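You operate a simulated robot arm through the tools that you are given. There is no shell and no other tool. Be economical: measure what you need, move in short steps, check, and stop when the job is done.

The job below is to be done with a simulated robot arm. You get a single attempt, and the scene is never put back.

## Task
Put the white tub from the drum bench top on the white pad on the drum bench top.
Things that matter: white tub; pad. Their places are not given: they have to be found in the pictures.

Only the result counts: the job must be done as asked and must still hold three seconds after the hand-in. Knocking over, shifting, dropping, spilling or breaking anything else fails it.

## Robot
A 6-joint arm with a two-finger parallel gripper, fixed in place. Base frame: the origin is at the foot of the arm, x ahead of it, y to its left, z up; the work surface is at about z = 800. Units: mm, rad, N and s.
With the tool pointing down near the work surface it reaches from about 260 to 680 mm from the base axis. Its first joint turns from -1.152 to 1.152 rad. Payload 2.9 kg.
The TCP is the grasp point between the finger pads, 30 mm short of the fingertips. In the tool frame z runs along the fingers and y along their closing line. The gripper opens to 110 mm. The fingers are 20 mm wide and 10 mm thick; the gripper's body (48 by 112 mm) begins 55 mm behind the TCP.
Orientation is told as [roll, pitch, yaw] about the base's x, y, z axes, in that order, counted from this pose: with the fingers straight down and closing along the base's y, the tool's x points along the base's -x, its y along +y and its z along -z.

## Interface
- The arm moves only by the tool play_rows. Its arguments are lists of equal length, an entry for each row: "offset": the shift along the tool's x, y, z in mm, a list of three; "delta_rot": the turn, a rotation vector about the tool's x, y, z in rad, a list of three. In form: {"offset": [[tx, ty, tz], ...], "delta_rot": [[ax, ay, az], ...]}. A call has 1 to 12 rows; each row is the pose to reach, as a shift and turn from the pose commanded when the call began, along the tool's axes at that moment. "fingers" is the finger opening in mm, from 0 to 110, set as the call begins (left out, the last holds). Rows are played at 5 a second. More than 50 mm and 0.15 rad between two rows, or a gripper value outside its range, and nothing of the call is played. A pose out of reach is approached as far as the arm can. The call stops where the force on the tool passes 40 N (or 10 N more than at its start, if that is more) or the arm is blocked; 0.2 s more then pass. The fingers move at their own pace (about 108 mm/s each) and stop on an object; they squeeze with about 21 N. The grip force told is the motor's: it shows also when the fingers shut on nothing. Time passes only in rows, and 0.2 s behind the last, so rows that repeat a pose let the fingers close. It gives the time, the measured TCP pose, the force on the tool (base axes), the opening and the grip force at its end, in the units of the frame above (readings bear some noise), and new pictures: "show" is both (left out), scene, wrist or none.
- Cameras (640 x 400 px; columns grow to the right, rows downward): "scene" is fixed at [75.5, 441.2, 1369.1]; the picture's right is [-0.73, -0.68, 0.00], its down [-0.48, 0.51, -0.71] and it looks along [0.49, -0.52, -0.70] (base axes); focal length 295 px, centre (320, 200). "wrist" rides on the gripper at [-36, 0, -57] in the tool frame; the picture's right is [0.00, -1.00, 0.00], its down [0.97, 0.00, -0.24] and it looks along [0.24, 0.00, 0.97] (tool axes); focal length 218 px, centre (320, 200).
- locate(camera, pixels): for up to 12 pixels [column, row] of the newest picture of that camera ("zoom" is the newest enlarged one), the place [x, y, z] in the base frame of the surface seen there, good to about 2 mm. No time passes.
- inspect(camera, box): a new picture of the part [left, top, right, bottom] of that camera's present view, enlarged. No time passes.
- sign_off(): hands the job in; it is judged then, once.

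Keep the steps short. Do not move on a guess: measure, check each grasp and each placing, and mend mistakes. In all there are 60 turns and 120 pictures (those below and enlarged ones count). Leave the gripper open and the arm clear of the work at the hand-in unless told otherwise, and finish with a single line.

The tools are called after "Emit:" by a JSON object that holds its "name" and its "arguments". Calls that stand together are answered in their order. play_rows: Moves the arm, as the interface text tells. Its arguments: {"type":"object","properties":{"offset":{"type":"array"},"delta_rot":{"type":"array"},"fingers":{"type":"number"},"show":{"type":"string","enum":["both","scene","wrist","none"]}},"required":["offset","delta_rot"]} The other tools are called the same way: locate (camera, pixels) gives the place of the surface under pixels of a picture; inspect (camera, box) takes an enlarged picture of a part of a camera's view; sign_off () hands the job in.

At the start:

```text
t: 0.0
eef_pos: [457.9, 45.6, 1084.3]
tool_rot: [0.001, 0.001, 0.0]
ft_force: [-0.4, 0.0, 0.2]
width: 110.0
finger_force: 0.0
```

scene: 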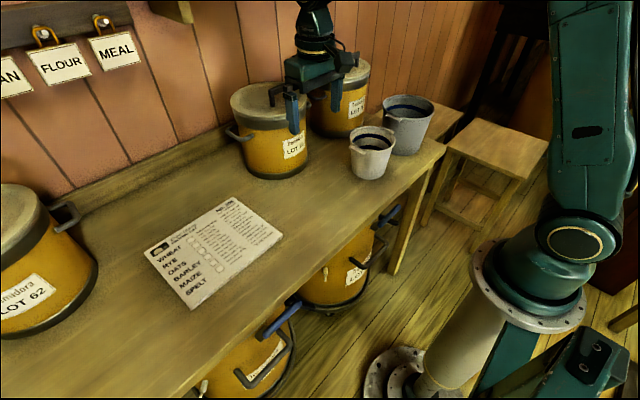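
wrist: 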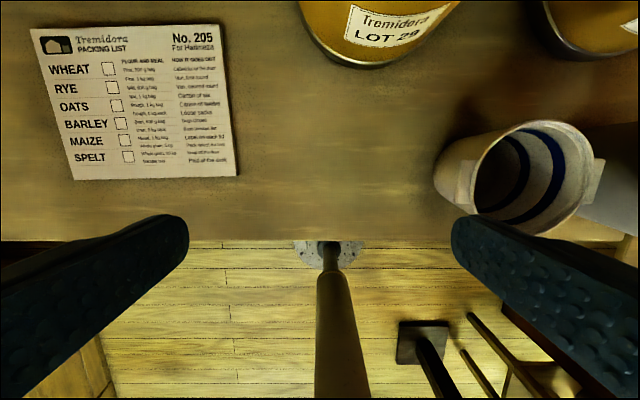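

I see a whitish tub near (372,152), a greyer one near (408,125), and a white list pad near (215,250). I'll enlarge the views and measure.

Emit:
{"name": "inspect", "arguments": {"camera": "scene", "box": [320, 70, 480, 200]}}

Emit:
{"name": "inspect", "arguments": {"camera": "wrist", "box": [420, 90, 640, 260]}}

Emit:
{"name": "locate", "arguments": {"camera": "scene", "pixels": [[145, 251], [228, 196], [283, 236], [191, 309], [350, 145], [372, 153], [397, 142], [374, 127], [372, 180], [353, 173], [412, 97], [310, 260]]}}

Emit:
{"name": "locate", "arguments": {"camera": "wrist", "pixels": [[30, 28], [226, 24], [238, 175], [74, 180], [437, 170], [480, 190], [525, 132], [590, 160], [530, 235], [505, 170], [470, 215], [597, 185]]}}

```text
3.08 times, centred on (400, 135) of scene
```

zoom: 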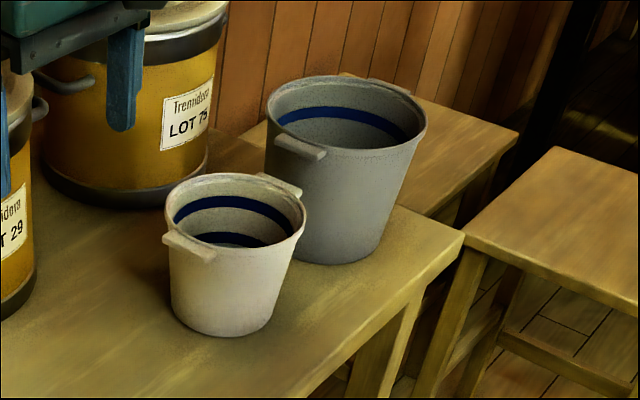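

```text
2.35 times, centred on (530, 175) of wrist
```

zoom: 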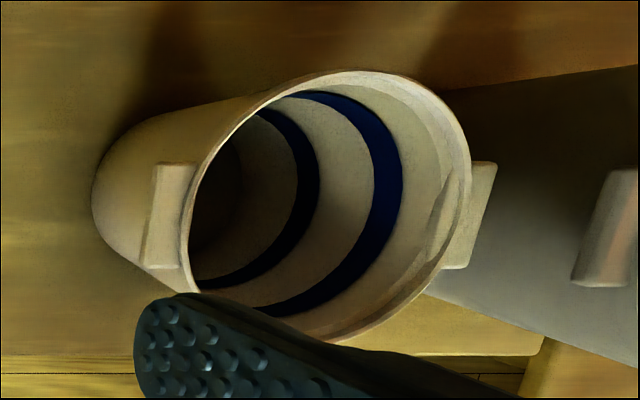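

```text
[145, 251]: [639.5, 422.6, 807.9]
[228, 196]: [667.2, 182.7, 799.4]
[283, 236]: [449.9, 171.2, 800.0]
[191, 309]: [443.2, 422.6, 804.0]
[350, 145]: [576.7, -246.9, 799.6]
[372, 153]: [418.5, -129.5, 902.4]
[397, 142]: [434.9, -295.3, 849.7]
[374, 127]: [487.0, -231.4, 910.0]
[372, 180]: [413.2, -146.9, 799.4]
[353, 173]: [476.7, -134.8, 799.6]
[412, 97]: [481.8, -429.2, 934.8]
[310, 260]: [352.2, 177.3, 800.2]
```

```text
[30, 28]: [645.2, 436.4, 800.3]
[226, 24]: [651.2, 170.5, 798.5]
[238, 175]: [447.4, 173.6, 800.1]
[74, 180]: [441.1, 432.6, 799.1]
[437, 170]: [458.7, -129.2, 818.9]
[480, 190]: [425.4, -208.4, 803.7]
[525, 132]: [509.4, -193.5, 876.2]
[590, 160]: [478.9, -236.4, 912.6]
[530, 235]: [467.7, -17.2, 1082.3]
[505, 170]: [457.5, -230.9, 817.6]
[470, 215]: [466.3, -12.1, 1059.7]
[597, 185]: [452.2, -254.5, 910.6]
```

The pad is x 442–648, y 171–435, nearly flat. The tub's rim is at z≈912, and its lugs point along about y. I'll measure the rim more finely.

Emit:
{"name": "locate", "arguments": {"camera": "zoom", "pixels": [[360, 74], [465, 160], [440, 262], [470, 215], [225, 152], [188, 235], [170, 200], [480, 200], [345, 336], [250, 320], [215, 200], [150, 180]]}}

Emit:
{"name": "inspect", "arguments": {"camera": "scene", "box": [340, 105, 410, 185]}}

```text
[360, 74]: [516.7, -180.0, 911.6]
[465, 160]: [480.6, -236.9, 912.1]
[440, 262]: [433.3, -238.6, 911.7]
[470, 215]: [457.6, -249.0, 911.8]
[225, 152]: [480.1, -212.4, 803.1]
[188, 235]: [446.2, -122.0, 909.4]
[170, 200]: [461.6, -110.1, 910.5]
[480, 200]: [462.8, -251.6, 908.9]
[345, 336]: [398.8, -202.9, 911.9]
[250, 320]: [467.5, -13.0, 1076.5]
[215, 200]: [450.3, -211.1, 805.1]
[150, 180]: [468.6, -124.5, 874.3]
```

```text
5.00 times, centred on (375, 145) of scene
```

zoom: 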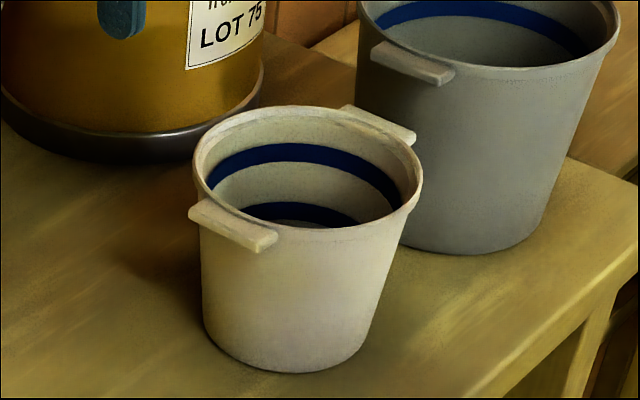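

The rim is about 120 mm wide, centred near (458,-181), so it is too wide to straddle. I'll pinch the wall on the robot's side, with one finger inside. First I'll check the wall taper, rim thickness, grey tub gap and the drums.

Emit:
{"name": "locate", "arguments": {"camera": "zoom", "pixels": [[285, 372], [340, 366], [385, 225], [350, 350], [330, 228], [330, 222], [412, 190], [422, 185], [375, 50], [450, 78], [320, 290], [213, 330]]}}

Emit:
{"name": "locate", "arguments": {"camera": "scene", "pixels": [[265, 110], [308, 160], [275, 178], [25, 210], [97, 270], [65, 210], [50, 320], [240, 140], [390, 250], [300, 290]]}}

```text
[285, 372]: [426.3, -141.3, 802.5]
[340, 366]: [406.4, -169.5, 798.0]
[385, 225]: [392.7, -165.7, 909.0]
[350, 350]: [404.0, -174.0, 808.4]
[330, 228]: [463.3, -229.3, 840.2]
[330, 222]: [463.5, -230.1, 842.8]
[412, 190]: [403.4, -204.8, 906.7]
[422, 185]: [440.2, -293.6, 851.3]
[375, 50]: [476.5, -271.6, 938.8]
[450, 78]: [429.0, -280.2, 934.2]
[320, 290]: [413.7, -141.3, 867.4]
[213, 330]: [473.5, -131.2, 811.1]
```

```text
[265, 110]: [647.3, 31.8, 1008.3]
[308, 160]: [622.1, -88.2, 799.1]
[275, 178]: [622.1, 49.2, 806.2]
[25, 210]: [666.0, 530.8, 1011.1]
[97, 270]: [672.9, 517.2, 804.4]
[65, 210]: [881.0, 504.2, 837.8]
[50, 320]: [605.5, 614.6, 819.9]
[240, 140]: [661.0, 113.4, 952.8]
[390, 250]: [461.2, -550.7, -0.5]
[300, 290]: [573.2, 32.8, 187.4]
```

The wall tapers about 4°, and the grey tub's lug is about 15 mm clear. Next I'll move above the tub's near wall (402,-181,1020), turn the gripper so it closes along x, and part-close the fingers to 50 mm.

Emit:
{"name": "play_rows", "arguments": {"offset": [[4.7, -18.9, 5.3], [9.3, -37.8, 10.7], [14, -56.8, 16], [18.7, -75.7, 21.3], [23.3, -94.6, 26.7], [28, -113.5, 32], [32.7, -132.4, 37.3], [37.3, -151.3, 42.7], [42, -170.3, 48], [46.7, -189.2, 53.3], [51.3, -208.1, 58.7], [56, -227, 64]], "delta_rot": [[0, 0, -0.1309], [0, 0, -0.2618], [0, 0, -0.3927], [0, 0, -0.5236], [0, 0, -0.6545], [0, 0, -0.7854], [0, 0, -0.9163], [0, 0, -1.0472], [0, 0, -1.1781], [0, 0, -1.309], [0, 0, -1.4399], [0, 0, -1.5708]], "fingers": 50}}

```text
t: 2.6
eef_pos: [402.3, -183.1, 1021.5]
tool_rot: [0.001, 0.0, 1.573]
ft_force: [0.0, -0.2, 0.9]
width: 50.1
finger_force: 0.1
```

scene: 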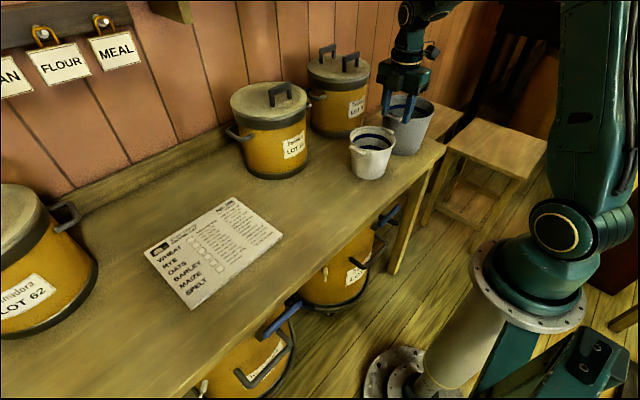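
wrist: 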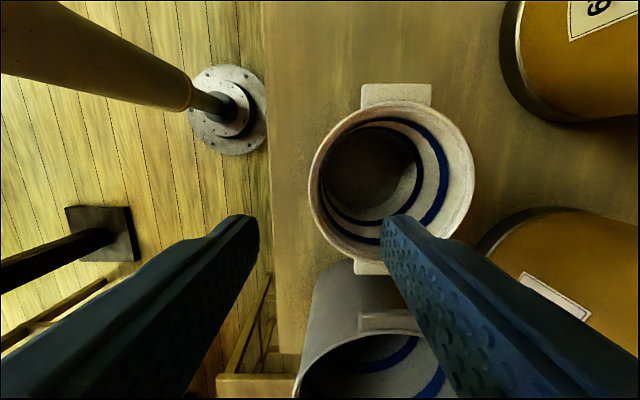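

The turn went as meant. Now I'll measure the rim from this nearly overhead view: left edge (309,180), right (474,170), top (390,103), and the wall thickness.

Emit:
{"name": "locate", "arguments": {"camera": "wrist", "pixels": [[312, 185], [316, 160], [325, 215], [471, 170], [400, 104], [340, 240], [318, 185], [395, 88], [374, 268], [385, 322], [466, 195]]}}

Emit:
{"name": "inspect", "arguments": {"camera": "wrist", "box": [290, 70, 490, 290]}}

```text
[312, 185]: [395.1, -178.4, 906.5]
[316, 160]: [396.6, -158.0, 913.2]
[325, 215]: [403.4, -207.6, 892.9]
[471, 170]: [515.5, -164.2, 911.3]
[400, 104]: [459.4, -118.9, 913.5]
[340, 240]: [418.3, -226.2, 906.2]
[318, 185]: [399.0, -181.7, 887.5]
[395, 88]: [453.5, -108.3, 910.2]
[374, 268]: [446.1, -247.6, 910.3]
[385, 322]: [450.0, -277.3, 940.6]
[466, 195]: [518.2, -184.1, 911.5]
```

```text
1.82 times, centred on (390, 180) of wrist
```

zoom: 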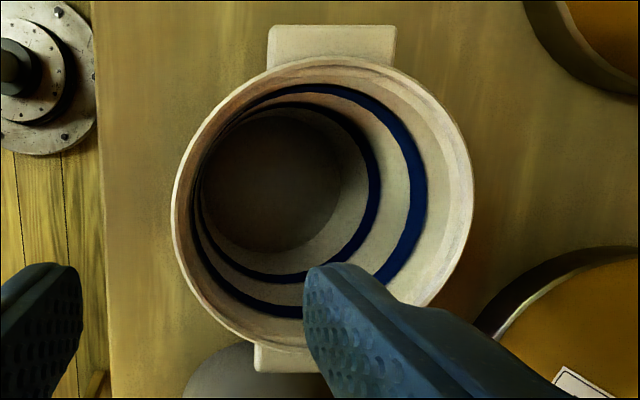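

The rim's centre is (457,-180), and the outer near wall is at x≈396. I'll tilt 0.07 rad to match the wall and go down to z≈940, then look again.

Emit:
{"name": "play_rows", "arguments": {"offset": [[-1, 1, 25], [-2, 2, 50], [-2, 2, 75], [-2, 2, 82]], "delta_rot": [[0.02, 0, 0], [0.04, 0, 0], [0.07, 0, 0], [0.07, 0, 0]], "fingers": 50}}

```text
t: 3.6
eef_pos: [400.7, -179.6, 939.5]
tool_rot: [-0.072, -0.002, 1.57]
ft_force: [-0.5, -0.1, 0.1]
width: 50.1
finger_force: 0.1
```

scene: 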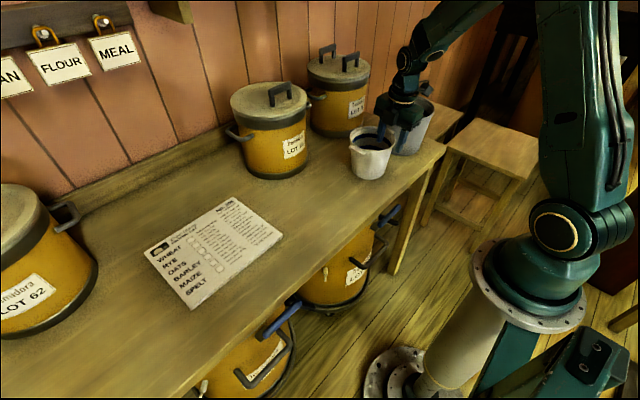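
wrist: 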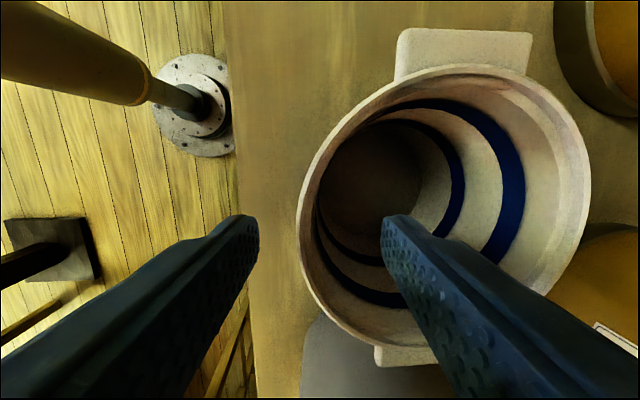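

The inner finger is inside the rim and the outer one is outside. I'll go straight down 52 mm to z≈887.

Emit:
{"name": "play_rows", "arguments": {"offset": [[0, 1.3, 18], [0, 2.6, 36], [0, 4, 52], [0, 4, 52]], "delta_rot": [[0, 0, 0], [0, 0, 0], [0, 0, 0], [0, 0, 0]], "fingers": 50}}

```text
t: 4.6
eef_pos: [400.8, -181.1, 887.2]
tool_rot: [-0.07, 0.0, 1.57]
ft_force: [-0.1, 0.0, 0.3]
width: 50.4
finger_force: 0.1
```

scene: 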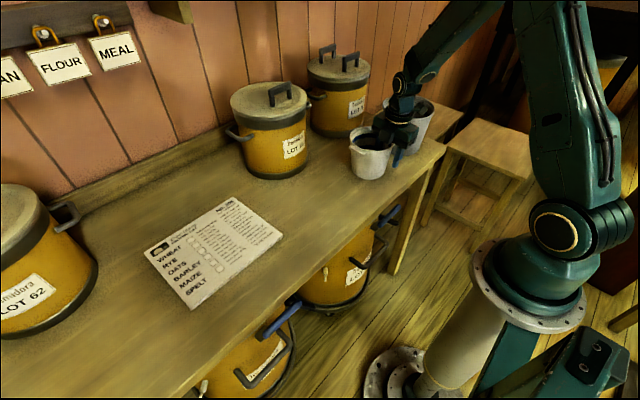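
wrist: 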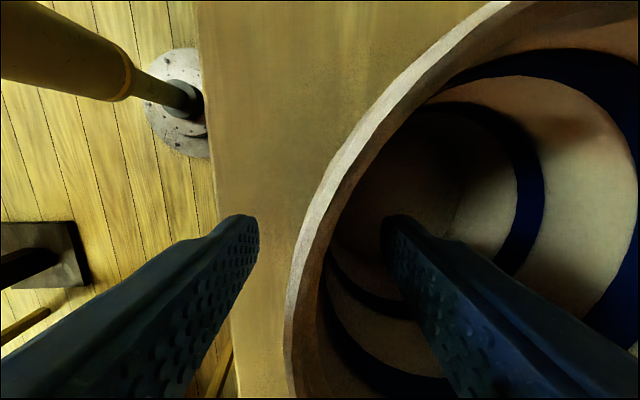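

No contact yet. I'll narrow to 16 mm to check that the wall lies centred before gripping.

Emit:
{"name": "play_rows", "arguments": {"offset": [[0, 0, 0], [0, 0, 0]], "delta_rot": [[0, 0, 0], [0, 0, 0]], "fingers": 16, "show": "wrist"}}

```text
t: 5.2
eef_pos: [399.8, -180.1, 886.1]
tool_rot: [-0.07, 0.001, 1.57]
ft_force: [-0.3, -0.8, 0.1]
width: 15.9
finger_force: 0.0
```

wrist: 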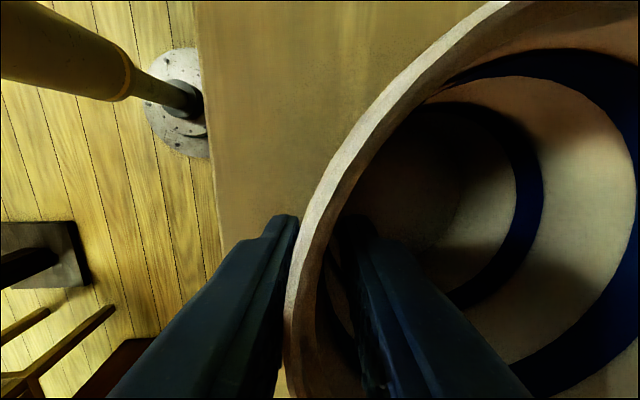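

The wall lies slightly nearer the outer finger, with no contact. I'll shift 2 mm towards the robot and close.

Emit:
{"name": "play_rows", "arguments": {"offset": [[0, 2, 0], [0, 2, 0]], "delta_rot": [[0, 0, 0], [0, 0, 0]], "show": "none"}}

Emit:
{"name": "play_rows", "arguments": {"offset": [[0, 0, 0], [0, 0, 0], [0, 0, 0], [0, 0, 0]], "delta_rot": [[0, 0, 0], [0, 0, 0], [0, 0, 0], [0, 0, 0]], "fingers": 0}}

```text
t: 5.8
eef_pos: [397.8, -180.1, 886.1]
tool_rot: [-0.071, 0.001, 1.569]
ft_force: [0.7, 0.2, -1.3]
width: 16.2
finger_force: 0.0
```

```text
t: 6.8
eef_pos: [399.4, -180.3, 887.2]
tool_rot: [-0.071, 0.002, 1.572]
ft_force: [4.3, 1.9, 10.5]
width: 8.0
finger_force: 20.8
```

scene: 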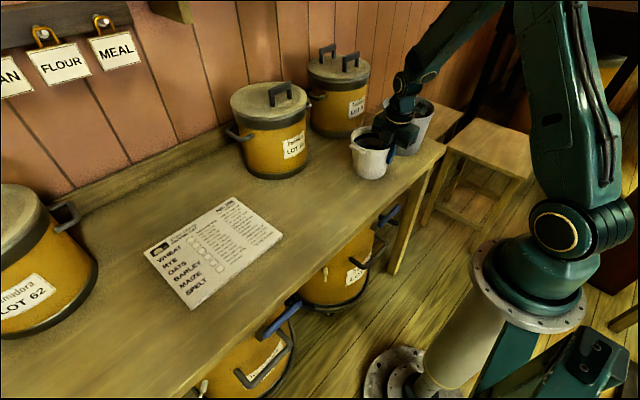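
wrist: 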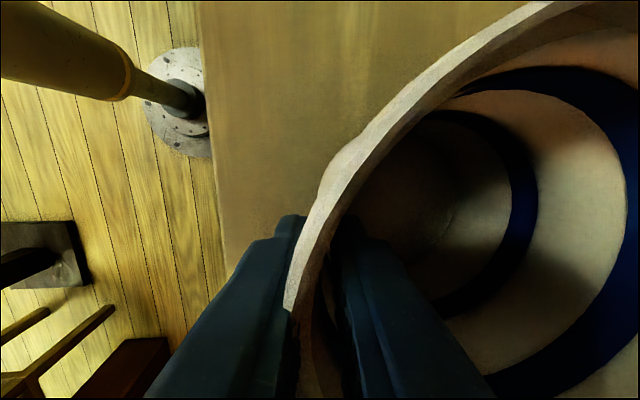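

The grip is 8 mm wide at 20.8 N, so the wall is held. I'll try a 15 mm lift to check the hold and sag.

Emit:
{"name": "play_rows", "arguments": {"offset": [[0, -0.3, -4], [0, -0.6, -8], [0, -1, -15], [0, -1, -15]], "delta_rot": [[0, 0, 0], [0, 0, 0], [0, 0, 0], [0, 0, 0]]}}

Emit:
{"name": "inspect", "arguments": {"camera": "scene", "box": [320, 100, 450, 200]}}

```text
t: 7.8
eef_pos: [397.5, -179.5, 902.6]
tool_rot: [-0.067, 0.0, 1.571]
ft_force: [1.0, 1.0, -1.0]
width: 5.2
finger_force: 20.8
```

scene: 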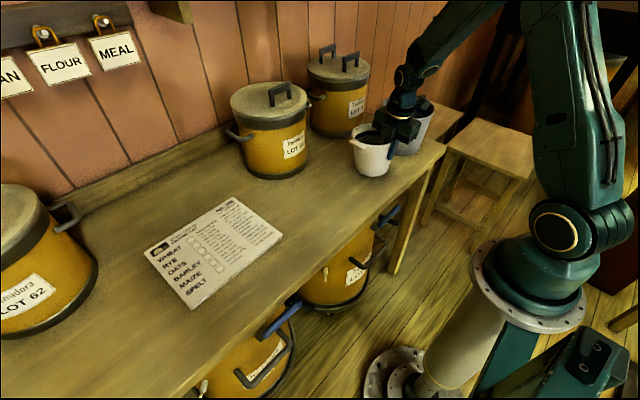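
wrist: 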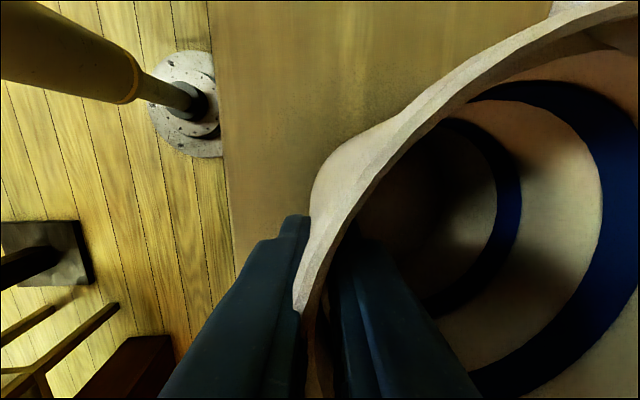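

```text
4.00 times, centred on (385, 150) of scene
```

zoom: 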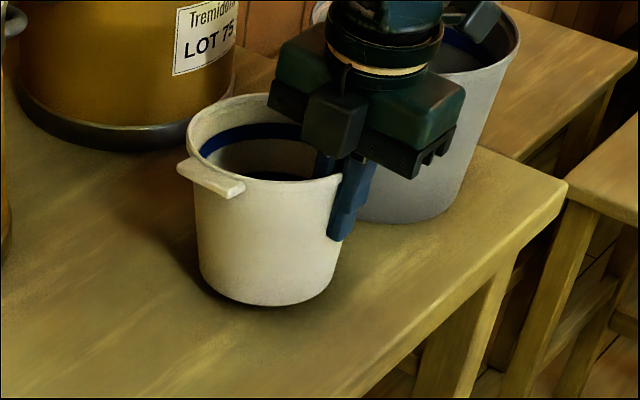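

The width dropped to 5.2 mm, so I must check whether the tub rose or slipped.

Emit:
{"name": "locate", "arguments": {"camera": "zoom", "pixels": [[210, 182], [240, 190], [235, 96], [265, 306], [310, 296], [215, 290], [320, 180], [240, 240]]}}

Emit:
{"name": "locate", "arguments": {"camera": "wrist", "pixels": [[330, 200], [325, 180], [345, 160], [400, 125], [520, 50], [318, 260], [440, 200], [560, 220]]}}

```text
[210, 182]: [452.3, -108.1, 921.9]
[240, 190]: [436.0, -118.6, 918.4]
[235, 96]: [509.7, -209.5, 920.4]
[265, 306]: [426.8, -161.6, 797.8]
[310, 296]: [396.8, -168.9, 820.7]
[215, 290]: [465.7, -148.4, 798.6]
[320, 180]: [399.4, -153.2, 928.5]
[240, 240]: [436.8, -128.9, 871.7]
```

```text
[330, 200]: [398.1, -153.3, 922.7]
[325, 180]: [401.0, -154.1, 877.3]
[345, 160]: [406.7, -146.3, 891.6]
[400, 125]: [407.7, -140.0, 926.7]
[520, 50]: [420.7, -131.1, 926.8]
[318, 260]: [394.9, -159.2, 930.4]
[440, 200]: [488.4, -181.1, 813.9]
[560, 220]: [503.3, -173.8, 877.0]
```

The tub did rise: the rim near the grip is at 929 and the far side at 920, so it is tilted about 5° and still held. I'll lift another 40 mm and check whether the tilt grows.

Emit:
{"name": "play_rows", "arguments": {"offset": [[0, -0.5, -8], [0, -1.1, -16], [0, -1.8, -26], [0, -2.8, -40], [0, -2.8, -40]], "delta_rot": [[0, 0, 0], [0, 0, 0], [0, 0, 0], [0, 0, 0], [0, 0, 0]]}}

Emit:
{"name": "inspect", "arguments": {"camera": "scene", "box": [320, 80, 450, 200]}}

```text
t: 9.0
eef_pos: [398.0, -179.4, 941.4]
tool_rot: [-0.069, 0.001, 1.571]
ft_force: [0.2, -0.4, -1.4]
width: 5.1
finger_force: 20.9
```

scene: 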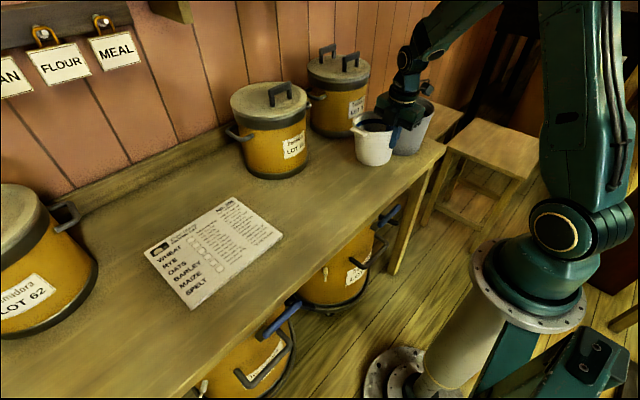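
wrist: 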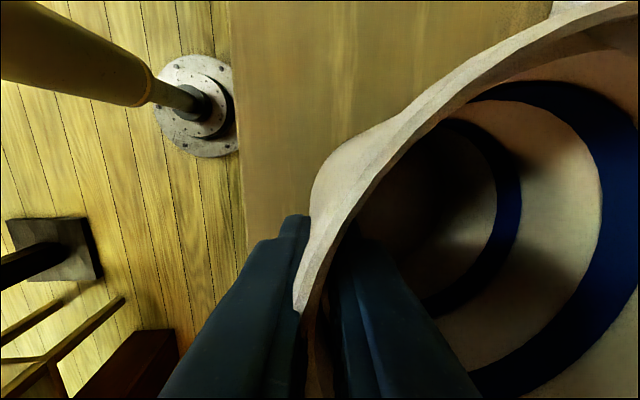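

```text
3.33 times, centred on (385, 140) of scene
```

zoom: 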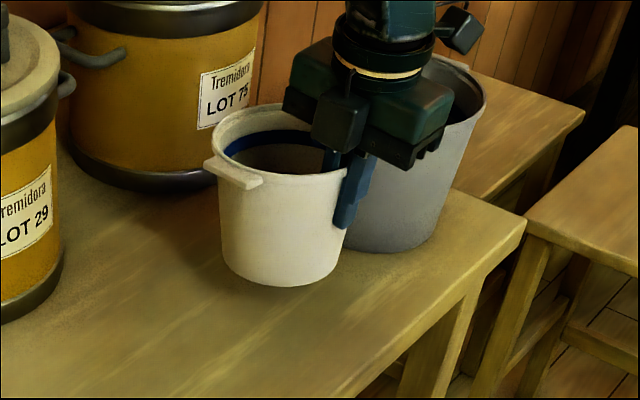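

The hold is steady: the wrist view is unchanged and the tub is clear of the bench. Now I'll measure the tilt precisely so I can level it.

Emit:
{"name": "locate", "arguments": {"camera": "zoom", "pixels": [[233, 172], [255, 180], [245, 112], [280, 103], [340, 170], [300, 172], [270, 284], [315, 282], [228, 262], [325, 118], [218, 130]]}}

Emit:
{"name": "locate", "arguments": {"camera": "wrist", "pixels": [[330, 200], [400, 125], [520, 50], [318, 260], [345, 200], [600, 10], [420, 215], [445, 170], [500, 260], [460, 280], [410, 180]]}}

```text
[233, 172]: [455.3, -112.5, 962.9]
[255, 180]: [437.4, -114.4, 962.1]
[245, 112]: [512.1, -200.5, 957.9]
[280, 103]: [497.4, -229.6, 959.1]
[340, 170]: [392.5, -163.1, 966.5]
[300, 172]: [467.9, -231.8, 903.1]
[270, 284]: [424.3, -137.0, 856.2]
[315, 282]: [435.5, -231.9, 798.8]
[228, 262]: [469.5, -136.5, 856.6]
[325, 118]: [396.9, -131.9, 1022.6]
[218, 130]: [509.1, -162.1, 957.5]
```

```text
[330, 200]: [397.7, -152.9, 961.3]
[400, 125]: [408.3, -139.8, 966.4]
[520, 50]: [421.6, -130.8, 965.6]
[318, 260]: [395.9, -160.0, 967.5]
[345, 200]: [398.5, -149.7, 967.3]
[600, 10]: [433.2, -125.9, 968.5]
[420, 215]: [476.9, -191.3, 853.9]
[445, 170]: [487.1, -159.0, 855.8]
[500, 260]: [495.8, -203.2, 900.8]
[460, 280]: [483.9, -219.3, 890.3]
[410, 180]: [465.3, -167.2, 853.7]
```

The tub tilts 0.08 rad about y only (near rim 967, far rim 958). I'll lift 50 mm more and level it by turning +0.08 about tool x.

Emit:
{"name": "play_rows", "arguments": {"offset": [[0, -0.7, -10], [0, -1.4, -20], [0, -2.1, -30], [0, -2.8, -40], [0, -3.5, -50], [0, -3.5, -50]], "delta_rot": [[0.016, 0, 0], [0.032, 0, 0], [0.048, 0, 0], [0.064, 0, 0], [0.08, 0, 0], [0.08, 0, 0]]}}

```text
t: 10.4
eef_pos: [398.5, -180.1, 991.3]
tool_rot: [-0.152, 0.0, 1.571]
ft_force: [0.0, -0.7, -1.8]
width: 4.9
finger_force: 21.1
```

scene: 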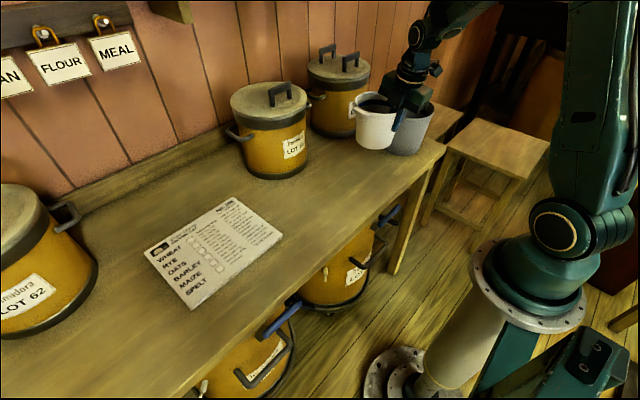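
wrist: 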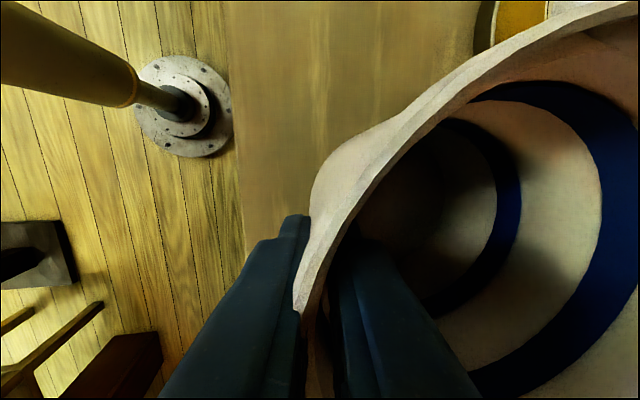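

The hold is still steady. Next I'll carry the tub along +y at this height for half the way (240 mm), keeping x clear of the LOT 29 drum.

Emit:
{"name": "play_rows", "arguments": {"offset": [[-15, 0, 0], [-40, 0, 0], [-70, 0, 0], [-100, 0, 0], [-130, 0, 0], [-160, 0, 0], [-190, 0, 0], [-215, 0, 0], [-232, 0, 0], [-240, 0, 0], [-240, 0, 0]], "delta_rot": [[0, 0, 0], [0, 0, 0], [0, 0, 0], [0, 0, 0], [0, 0, 0], [0, 0, 0], [0, 0, 0], [0, 0, 0], [0, 0, 0], [0, 0, 0], [0, 0, 0]]}}

```text
t: 12.8
eef_pos: [399.3, 60.4, 990.9]
tool_rot: [-0.15, -0.001, 1.571]
ft_force: [-0.1, -0.4, -0.7]
width: 4.9
finger_force: 21.1
```

scene: 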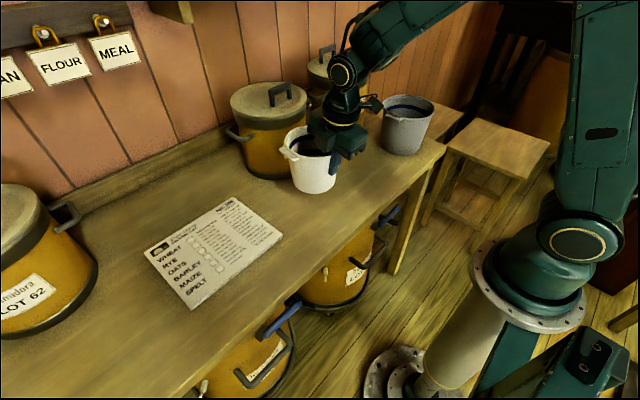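
wrist: 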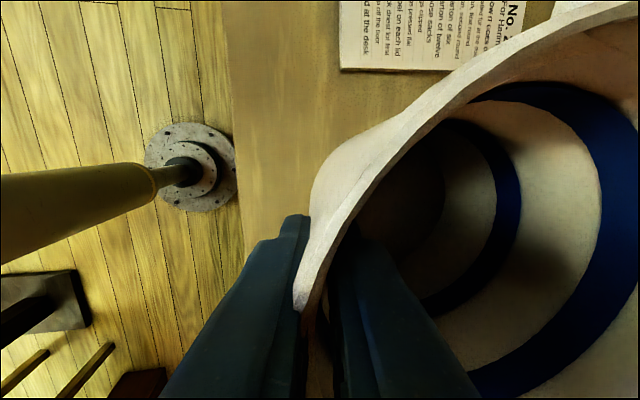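

The tub has held. Now I'll carry it the rest of the way to TCP ≈ (482,300), which puts the tub centre at about (540,300).

Emit:
{"name": "play_rows", "arguments": {"offset": [[-15, -4, 0.6], [-40, -12, 1.8], [-70, -22, 3.3], [-100, -33, 5], [-130, -44, 6.6], [-160, -55, 8.3], [-190, -66, 10], [-215, -74, 11.2], [-232, -80, 12.1], [-240, -82, 12.4], [-240, -82, 12.4]], "delta_rot": [[0, 0, 0], [0, 0, 0], [0, 0, 0], [0, 0, 0], [0, 0, 0], [0, 0, 0], [0, 0, 0], [0, 0, 0], [0, 0, 0], [0, 0, 0], [0, 0, 0]]}}

Emit:
{"name": "inspect", "arguments": {"camera": "scene", "box": [120, 100, 320, 320]}}

```text
t: 15.2
eef_pos: [479.6, 300.4, 993.8]
tool_rot: [-0.15, 0.0, 1.57]
ft_force: [-0.1, 0.2, -0.9]
width: 5.0
finger_force: 20.8
```

scene: 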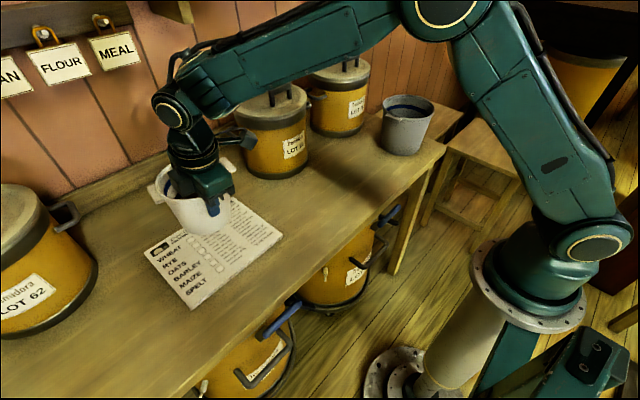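
wrist: 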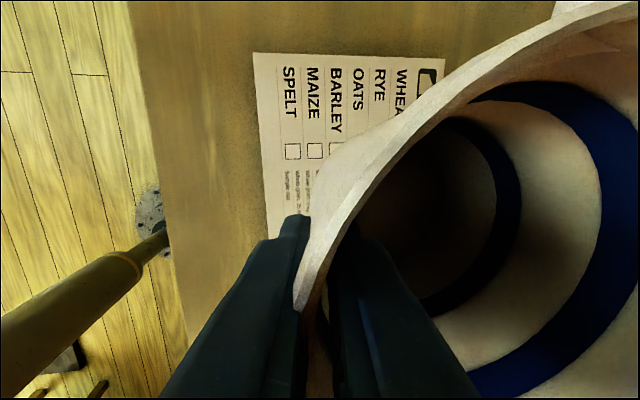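

```text
1.82 times, centred on (220, 210) of scene
```

zoom: 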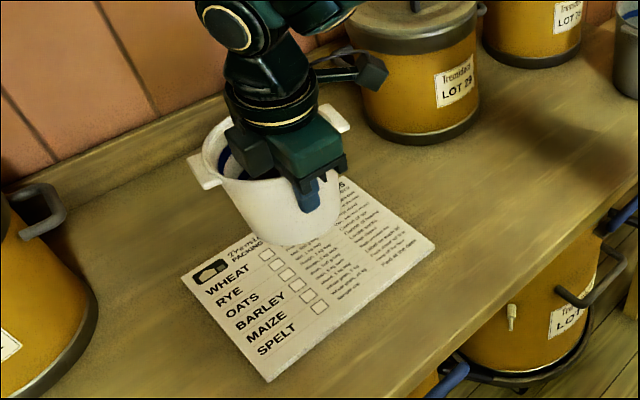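

The tub is over the pad. I'll measure its rim and base to check that it's level and how high it hangs.

Emit:
{"name": "locate", "arguments": {"camera": "zoom", "pixels": [[205, 150], [222, 118], [205, 182], [270, 238], [300, 246], [325, 235], [250, 182], [255, 220], [340, 115], [265, 370], [435, 245]]}}

Emit:
{"name": "locate", "arguments": {"camera": "wrist", "pixels": [[345, 200], [318, 260], [520, 50], [600, 10], [420, 215], [445, 170], [410, 180], [300, 100], [230, 150]]}}

```text
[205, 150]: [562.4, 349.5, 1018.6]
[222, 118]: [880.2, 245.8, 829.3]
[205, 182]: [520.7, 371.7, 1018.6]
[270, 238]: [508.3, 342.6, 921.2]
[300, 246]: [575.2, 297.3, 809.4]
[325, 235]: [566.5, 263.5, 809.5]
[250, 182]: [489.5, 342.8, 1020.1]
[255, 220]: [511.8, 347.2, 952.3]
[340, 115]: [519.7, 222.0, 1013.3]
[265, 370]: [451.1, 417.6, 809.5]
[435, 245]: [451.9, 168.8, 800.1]
```

```text
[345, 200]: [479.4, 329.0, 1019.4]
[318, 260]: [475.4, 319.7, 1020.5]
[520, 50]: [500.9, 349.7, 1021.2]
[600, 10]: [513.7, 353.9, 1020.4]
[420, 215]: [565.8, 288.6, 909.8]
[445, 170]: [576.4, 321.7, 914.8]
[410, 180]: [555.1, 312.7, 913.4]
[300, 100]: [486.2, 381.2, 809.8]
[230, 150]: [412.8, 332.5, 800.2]
```

The tub is level to about 1 mm and its base is about 99 mm above the pad top (z=809.5). I'll lower it 88 mm first.

Emit:
{"name": "play_rows", "arguments": {"offset": [[0, 1.8, 11.9], [0, 4.2, 27.7], [0, 6.6, 43.5], [0, 9, 59.3], [0, 11.2, 74], [0, 12.5, 83], [0, 13.1, 87], [0, 13.1, 87]], "delta_rot": [[0, 0, 0], [0, 0, 0], [0, 0, 0], [0, 0, 0], [0, 0, 0], [0, 0, 0], [0, 0, 0], [0, 0, 0]]}}

Emit:
{"name": "inspect", "arguments": {"camera": "scene", "box": [120, 130, 300, 320]}}

```text
t: 17.0
eef_pos: [479.3, 301.0, 901.9]
tool_rot: [-0.151, 0.0, 1.571]
ft_force: [-0.7, 0.3, -0.9]
width: 4.6
finger_force: 20.9
```

scene: 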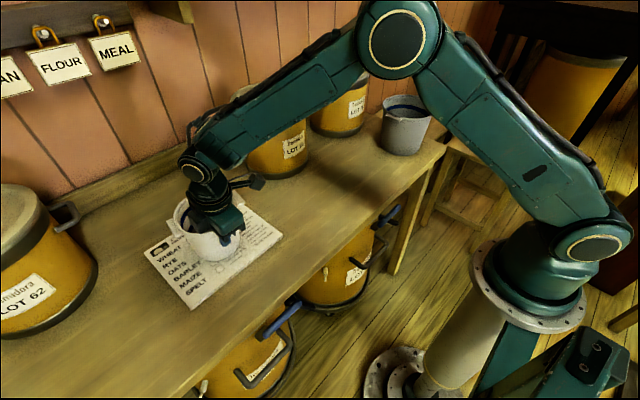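
wrist: 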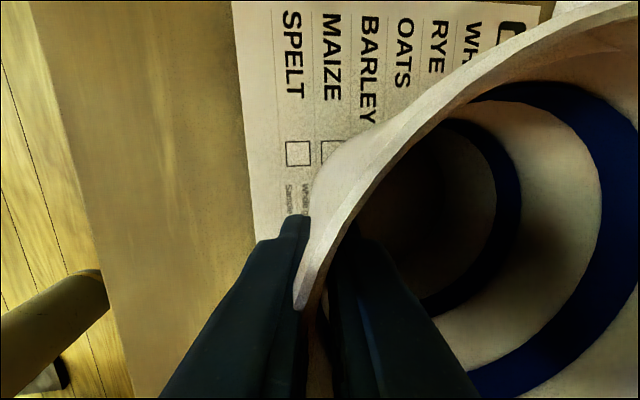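

```text
2.11 times, centred on (210, 225) of scene
```

zoom: 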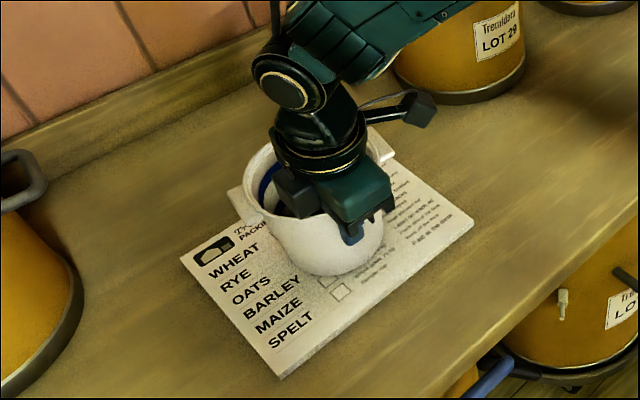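

About 8–9 mm remain. I'll lower 6 mm and read the force.

Emit:
{"name": "play_rows", "arguments": {"offset": [[0, 0.3, 2], [0, 0.6, 4], [0, 0.9, 5.9], [0, 0.9, 5.9]], "delta_rot": [[0, 0, 0], [0, 0, 0], [0, 0, 0], [0, 0, 0]], "show": "none"}}

Emit:
{"name": "play_rows", "arguments": {"offset": [[0, 0.15, 1], [0, 0.3, 2], [0, 0.3, 2]], "delta_rot": [[0, 0, 0], [0, 0, 0], [0, 0, 0]], "show": "wrist"}}

```text
t: 18.0
eef_pos: [479.2, 300.7, 898.4]
tool_rot: [-0.15, -0.001, 1.57]
ft_force: [0.2, 1.2, -0.3]
width: 4.7
finger_force: 20.9
```

```text
t: 18.8
eef_pos: [480.7, 299.7, 896.9]
tool_rot: [-0.152, 0.001, 1.572]
ft_force: [-2.8, 0.2, 10.0]
width: 4.7
finger_force: 20.6
```

wrist: 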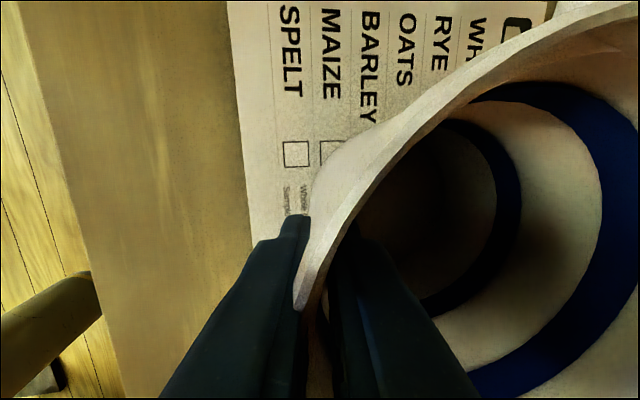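

Contact: 10 N upward, so the tub rests on the pad. I'll open to 40 mm and let it settle.

Emit:
{"name": "play_rows", "arguments": {"offset": [[0, 0, 0], [0, 0, 0], [0, 0, 0]], "delta_rot": [[0, 0, 0], [0, 0, 0], [0, 0, 0]], "fingers": 40}}

```text
t: 19.6
eef_pos: [479.6, 300.5, 895.6]
tool_rot: [-0.15, 0.0, 1.57]
ft_force: [-0.3, 0.9, 0.1]
width: 39.9
finger_force: 0.1
```

scene: 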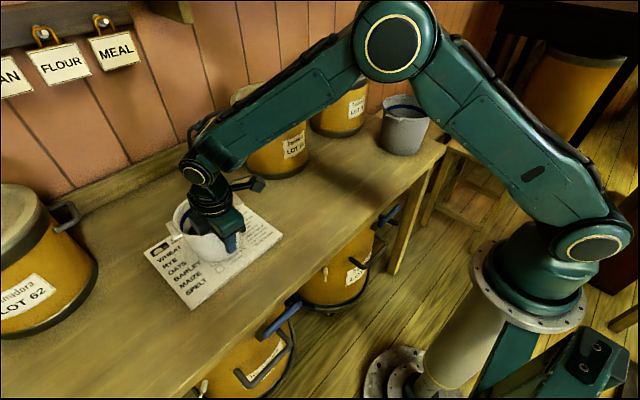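
wrist: 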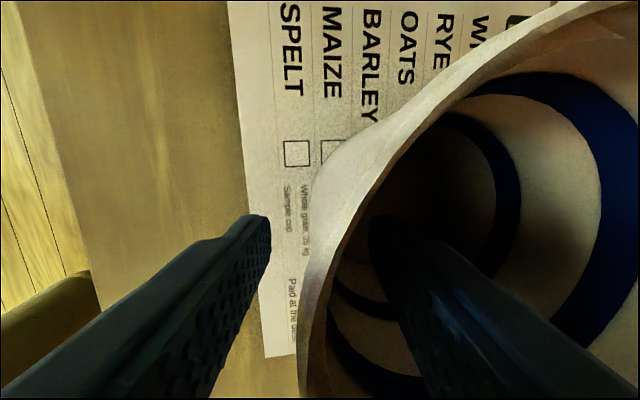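

Released, and both fingers are free of the wall. I'll go straight up 140 mm.

Emit:
{"name": "play_rows", "arguments": {"offset": [[0, -1.5, -10], [0, -3.7, -24.7], [0, -6, -40], [0, -9, -59], [0, -12, -79], [0, -15, -99], [0, -18, -119], [0, -20.9, -138.5]], "delta_rot": [[0, 0, 0], [0, 0, 0], [0, 0, 0], [0, 0, 0], [0, 0, 0], [0, 0, 0], [0, 0, 0], [0, 0, 0]], "show": "none"}}

Emit:
{"name": "play_rows", "arguments": {"offset": [[20, 10, 0], [50, 20, 0], [90, 30, 0], [130, 40, 0], [170, 40, 0], [200, 40, 0], [200, 40, 0]], "delta_rot": [[0, 0, 0], [0, 0, 0], [0, 0, 0], [0, 0, 0], [0, 0, 0], [0, 0, 0], [0, 0, 0]]}}

Emit:
{"name": "inspect", "arguments": {"camera": "scene", "box": [120, 130, 300, 320]}}

```text
t: 21.4
eef_pos: [481.4, 299.0, 1037.1]
tool_rot: [-0.15, 0.0, 1.57]
ft_force: [-0.3, 0.0, 0.4]
width: 39.7
finger_force: 0.1
```

```text
t: 23.0
eef_pos: [439.9, 99.6, 1031.2]
tool_rot: [-0.15, 0.001, 1.571]
ft_force: [0.5, 0.3, 0.6]
width: 40.1
finger_force: 0.1
```

scene: 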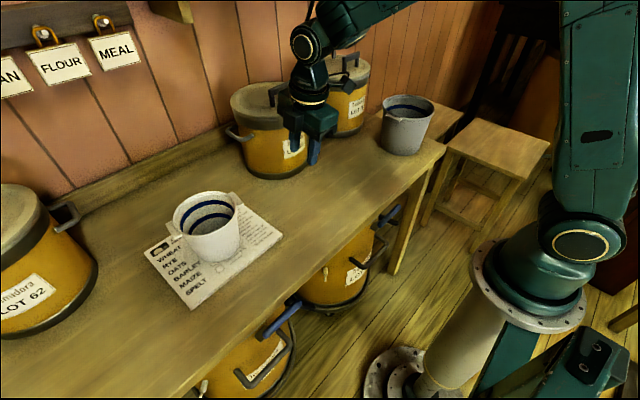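
wrist: 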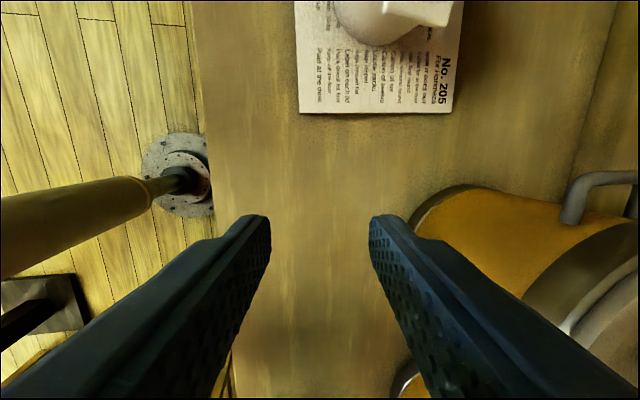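

```text
2.11 times, centred on (210, 225) of scene
```

zoom: 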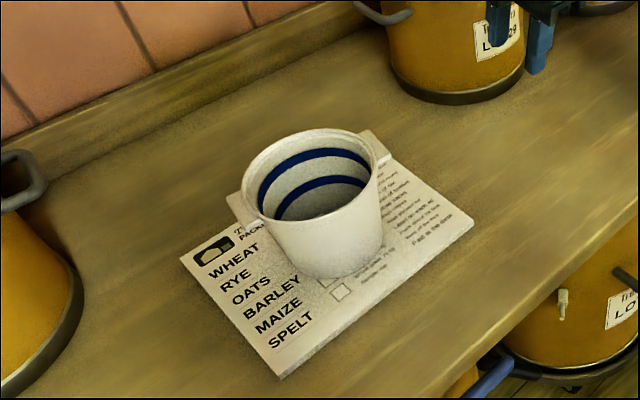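

The tub stands upright on the pad, and the pad corners are where they were. I'll open the fingers fully and check the rim's level and place.

Emit:
{"name": "play_rows", "arguments": {"offset": [[0, 0, 0], [0, 0, 0], [0, 0, 0], [0, 0, 0]], "delta_rot": [[0, 0, 0], [0, 0, 0], [0, 0, 0], [0, 0, 0]], "fingers": 110, "show": "scene"}}

Emit:
{"name": "locate", "arguments": {"camera": "zoom", "pixels": [[320, 131], [246, 180], [378, 175], [300, 219], [182, 257], [282, 377], [473, 223], [330, 278]]}}

```text
t: 24.0
eef_pos: [439.3, 99.0, 1031.2]
tool_rot: [-0.151, 0.001, 1.571]
ft_force: [0.1, -0.8, -0.4]
width: 109.9
finger_force: 0.1
```

scene: 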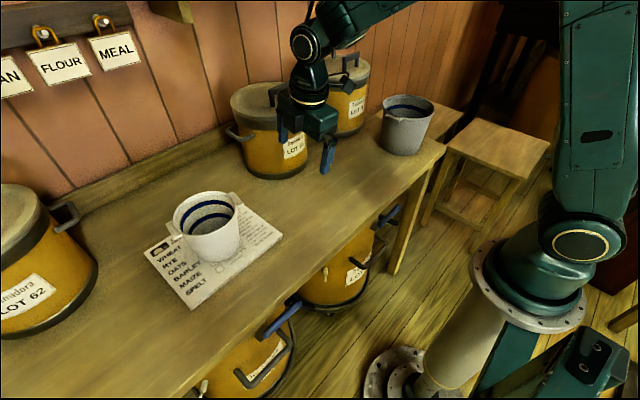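

```text
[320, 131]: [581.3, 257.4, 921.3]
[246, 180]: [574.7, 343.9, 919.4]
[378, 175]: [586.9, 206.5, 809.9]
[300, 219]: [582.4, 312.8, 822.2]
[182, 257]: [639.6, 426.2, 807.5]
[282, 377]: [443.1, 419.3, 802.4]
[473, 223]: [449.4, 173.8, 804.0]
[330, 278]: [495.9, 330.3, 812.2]
```

The rim is level at z≈920, the tub's centre is near (538,300) well inside the pad, and nothing else has moved. I'm handing in.

Emit:
{"name": "sign_off", "arguments": {}}

```text
The job is handed in.
```

The white tub is standing upright near the middle of the white pad, the gripper is open and the arm is clear of the work.
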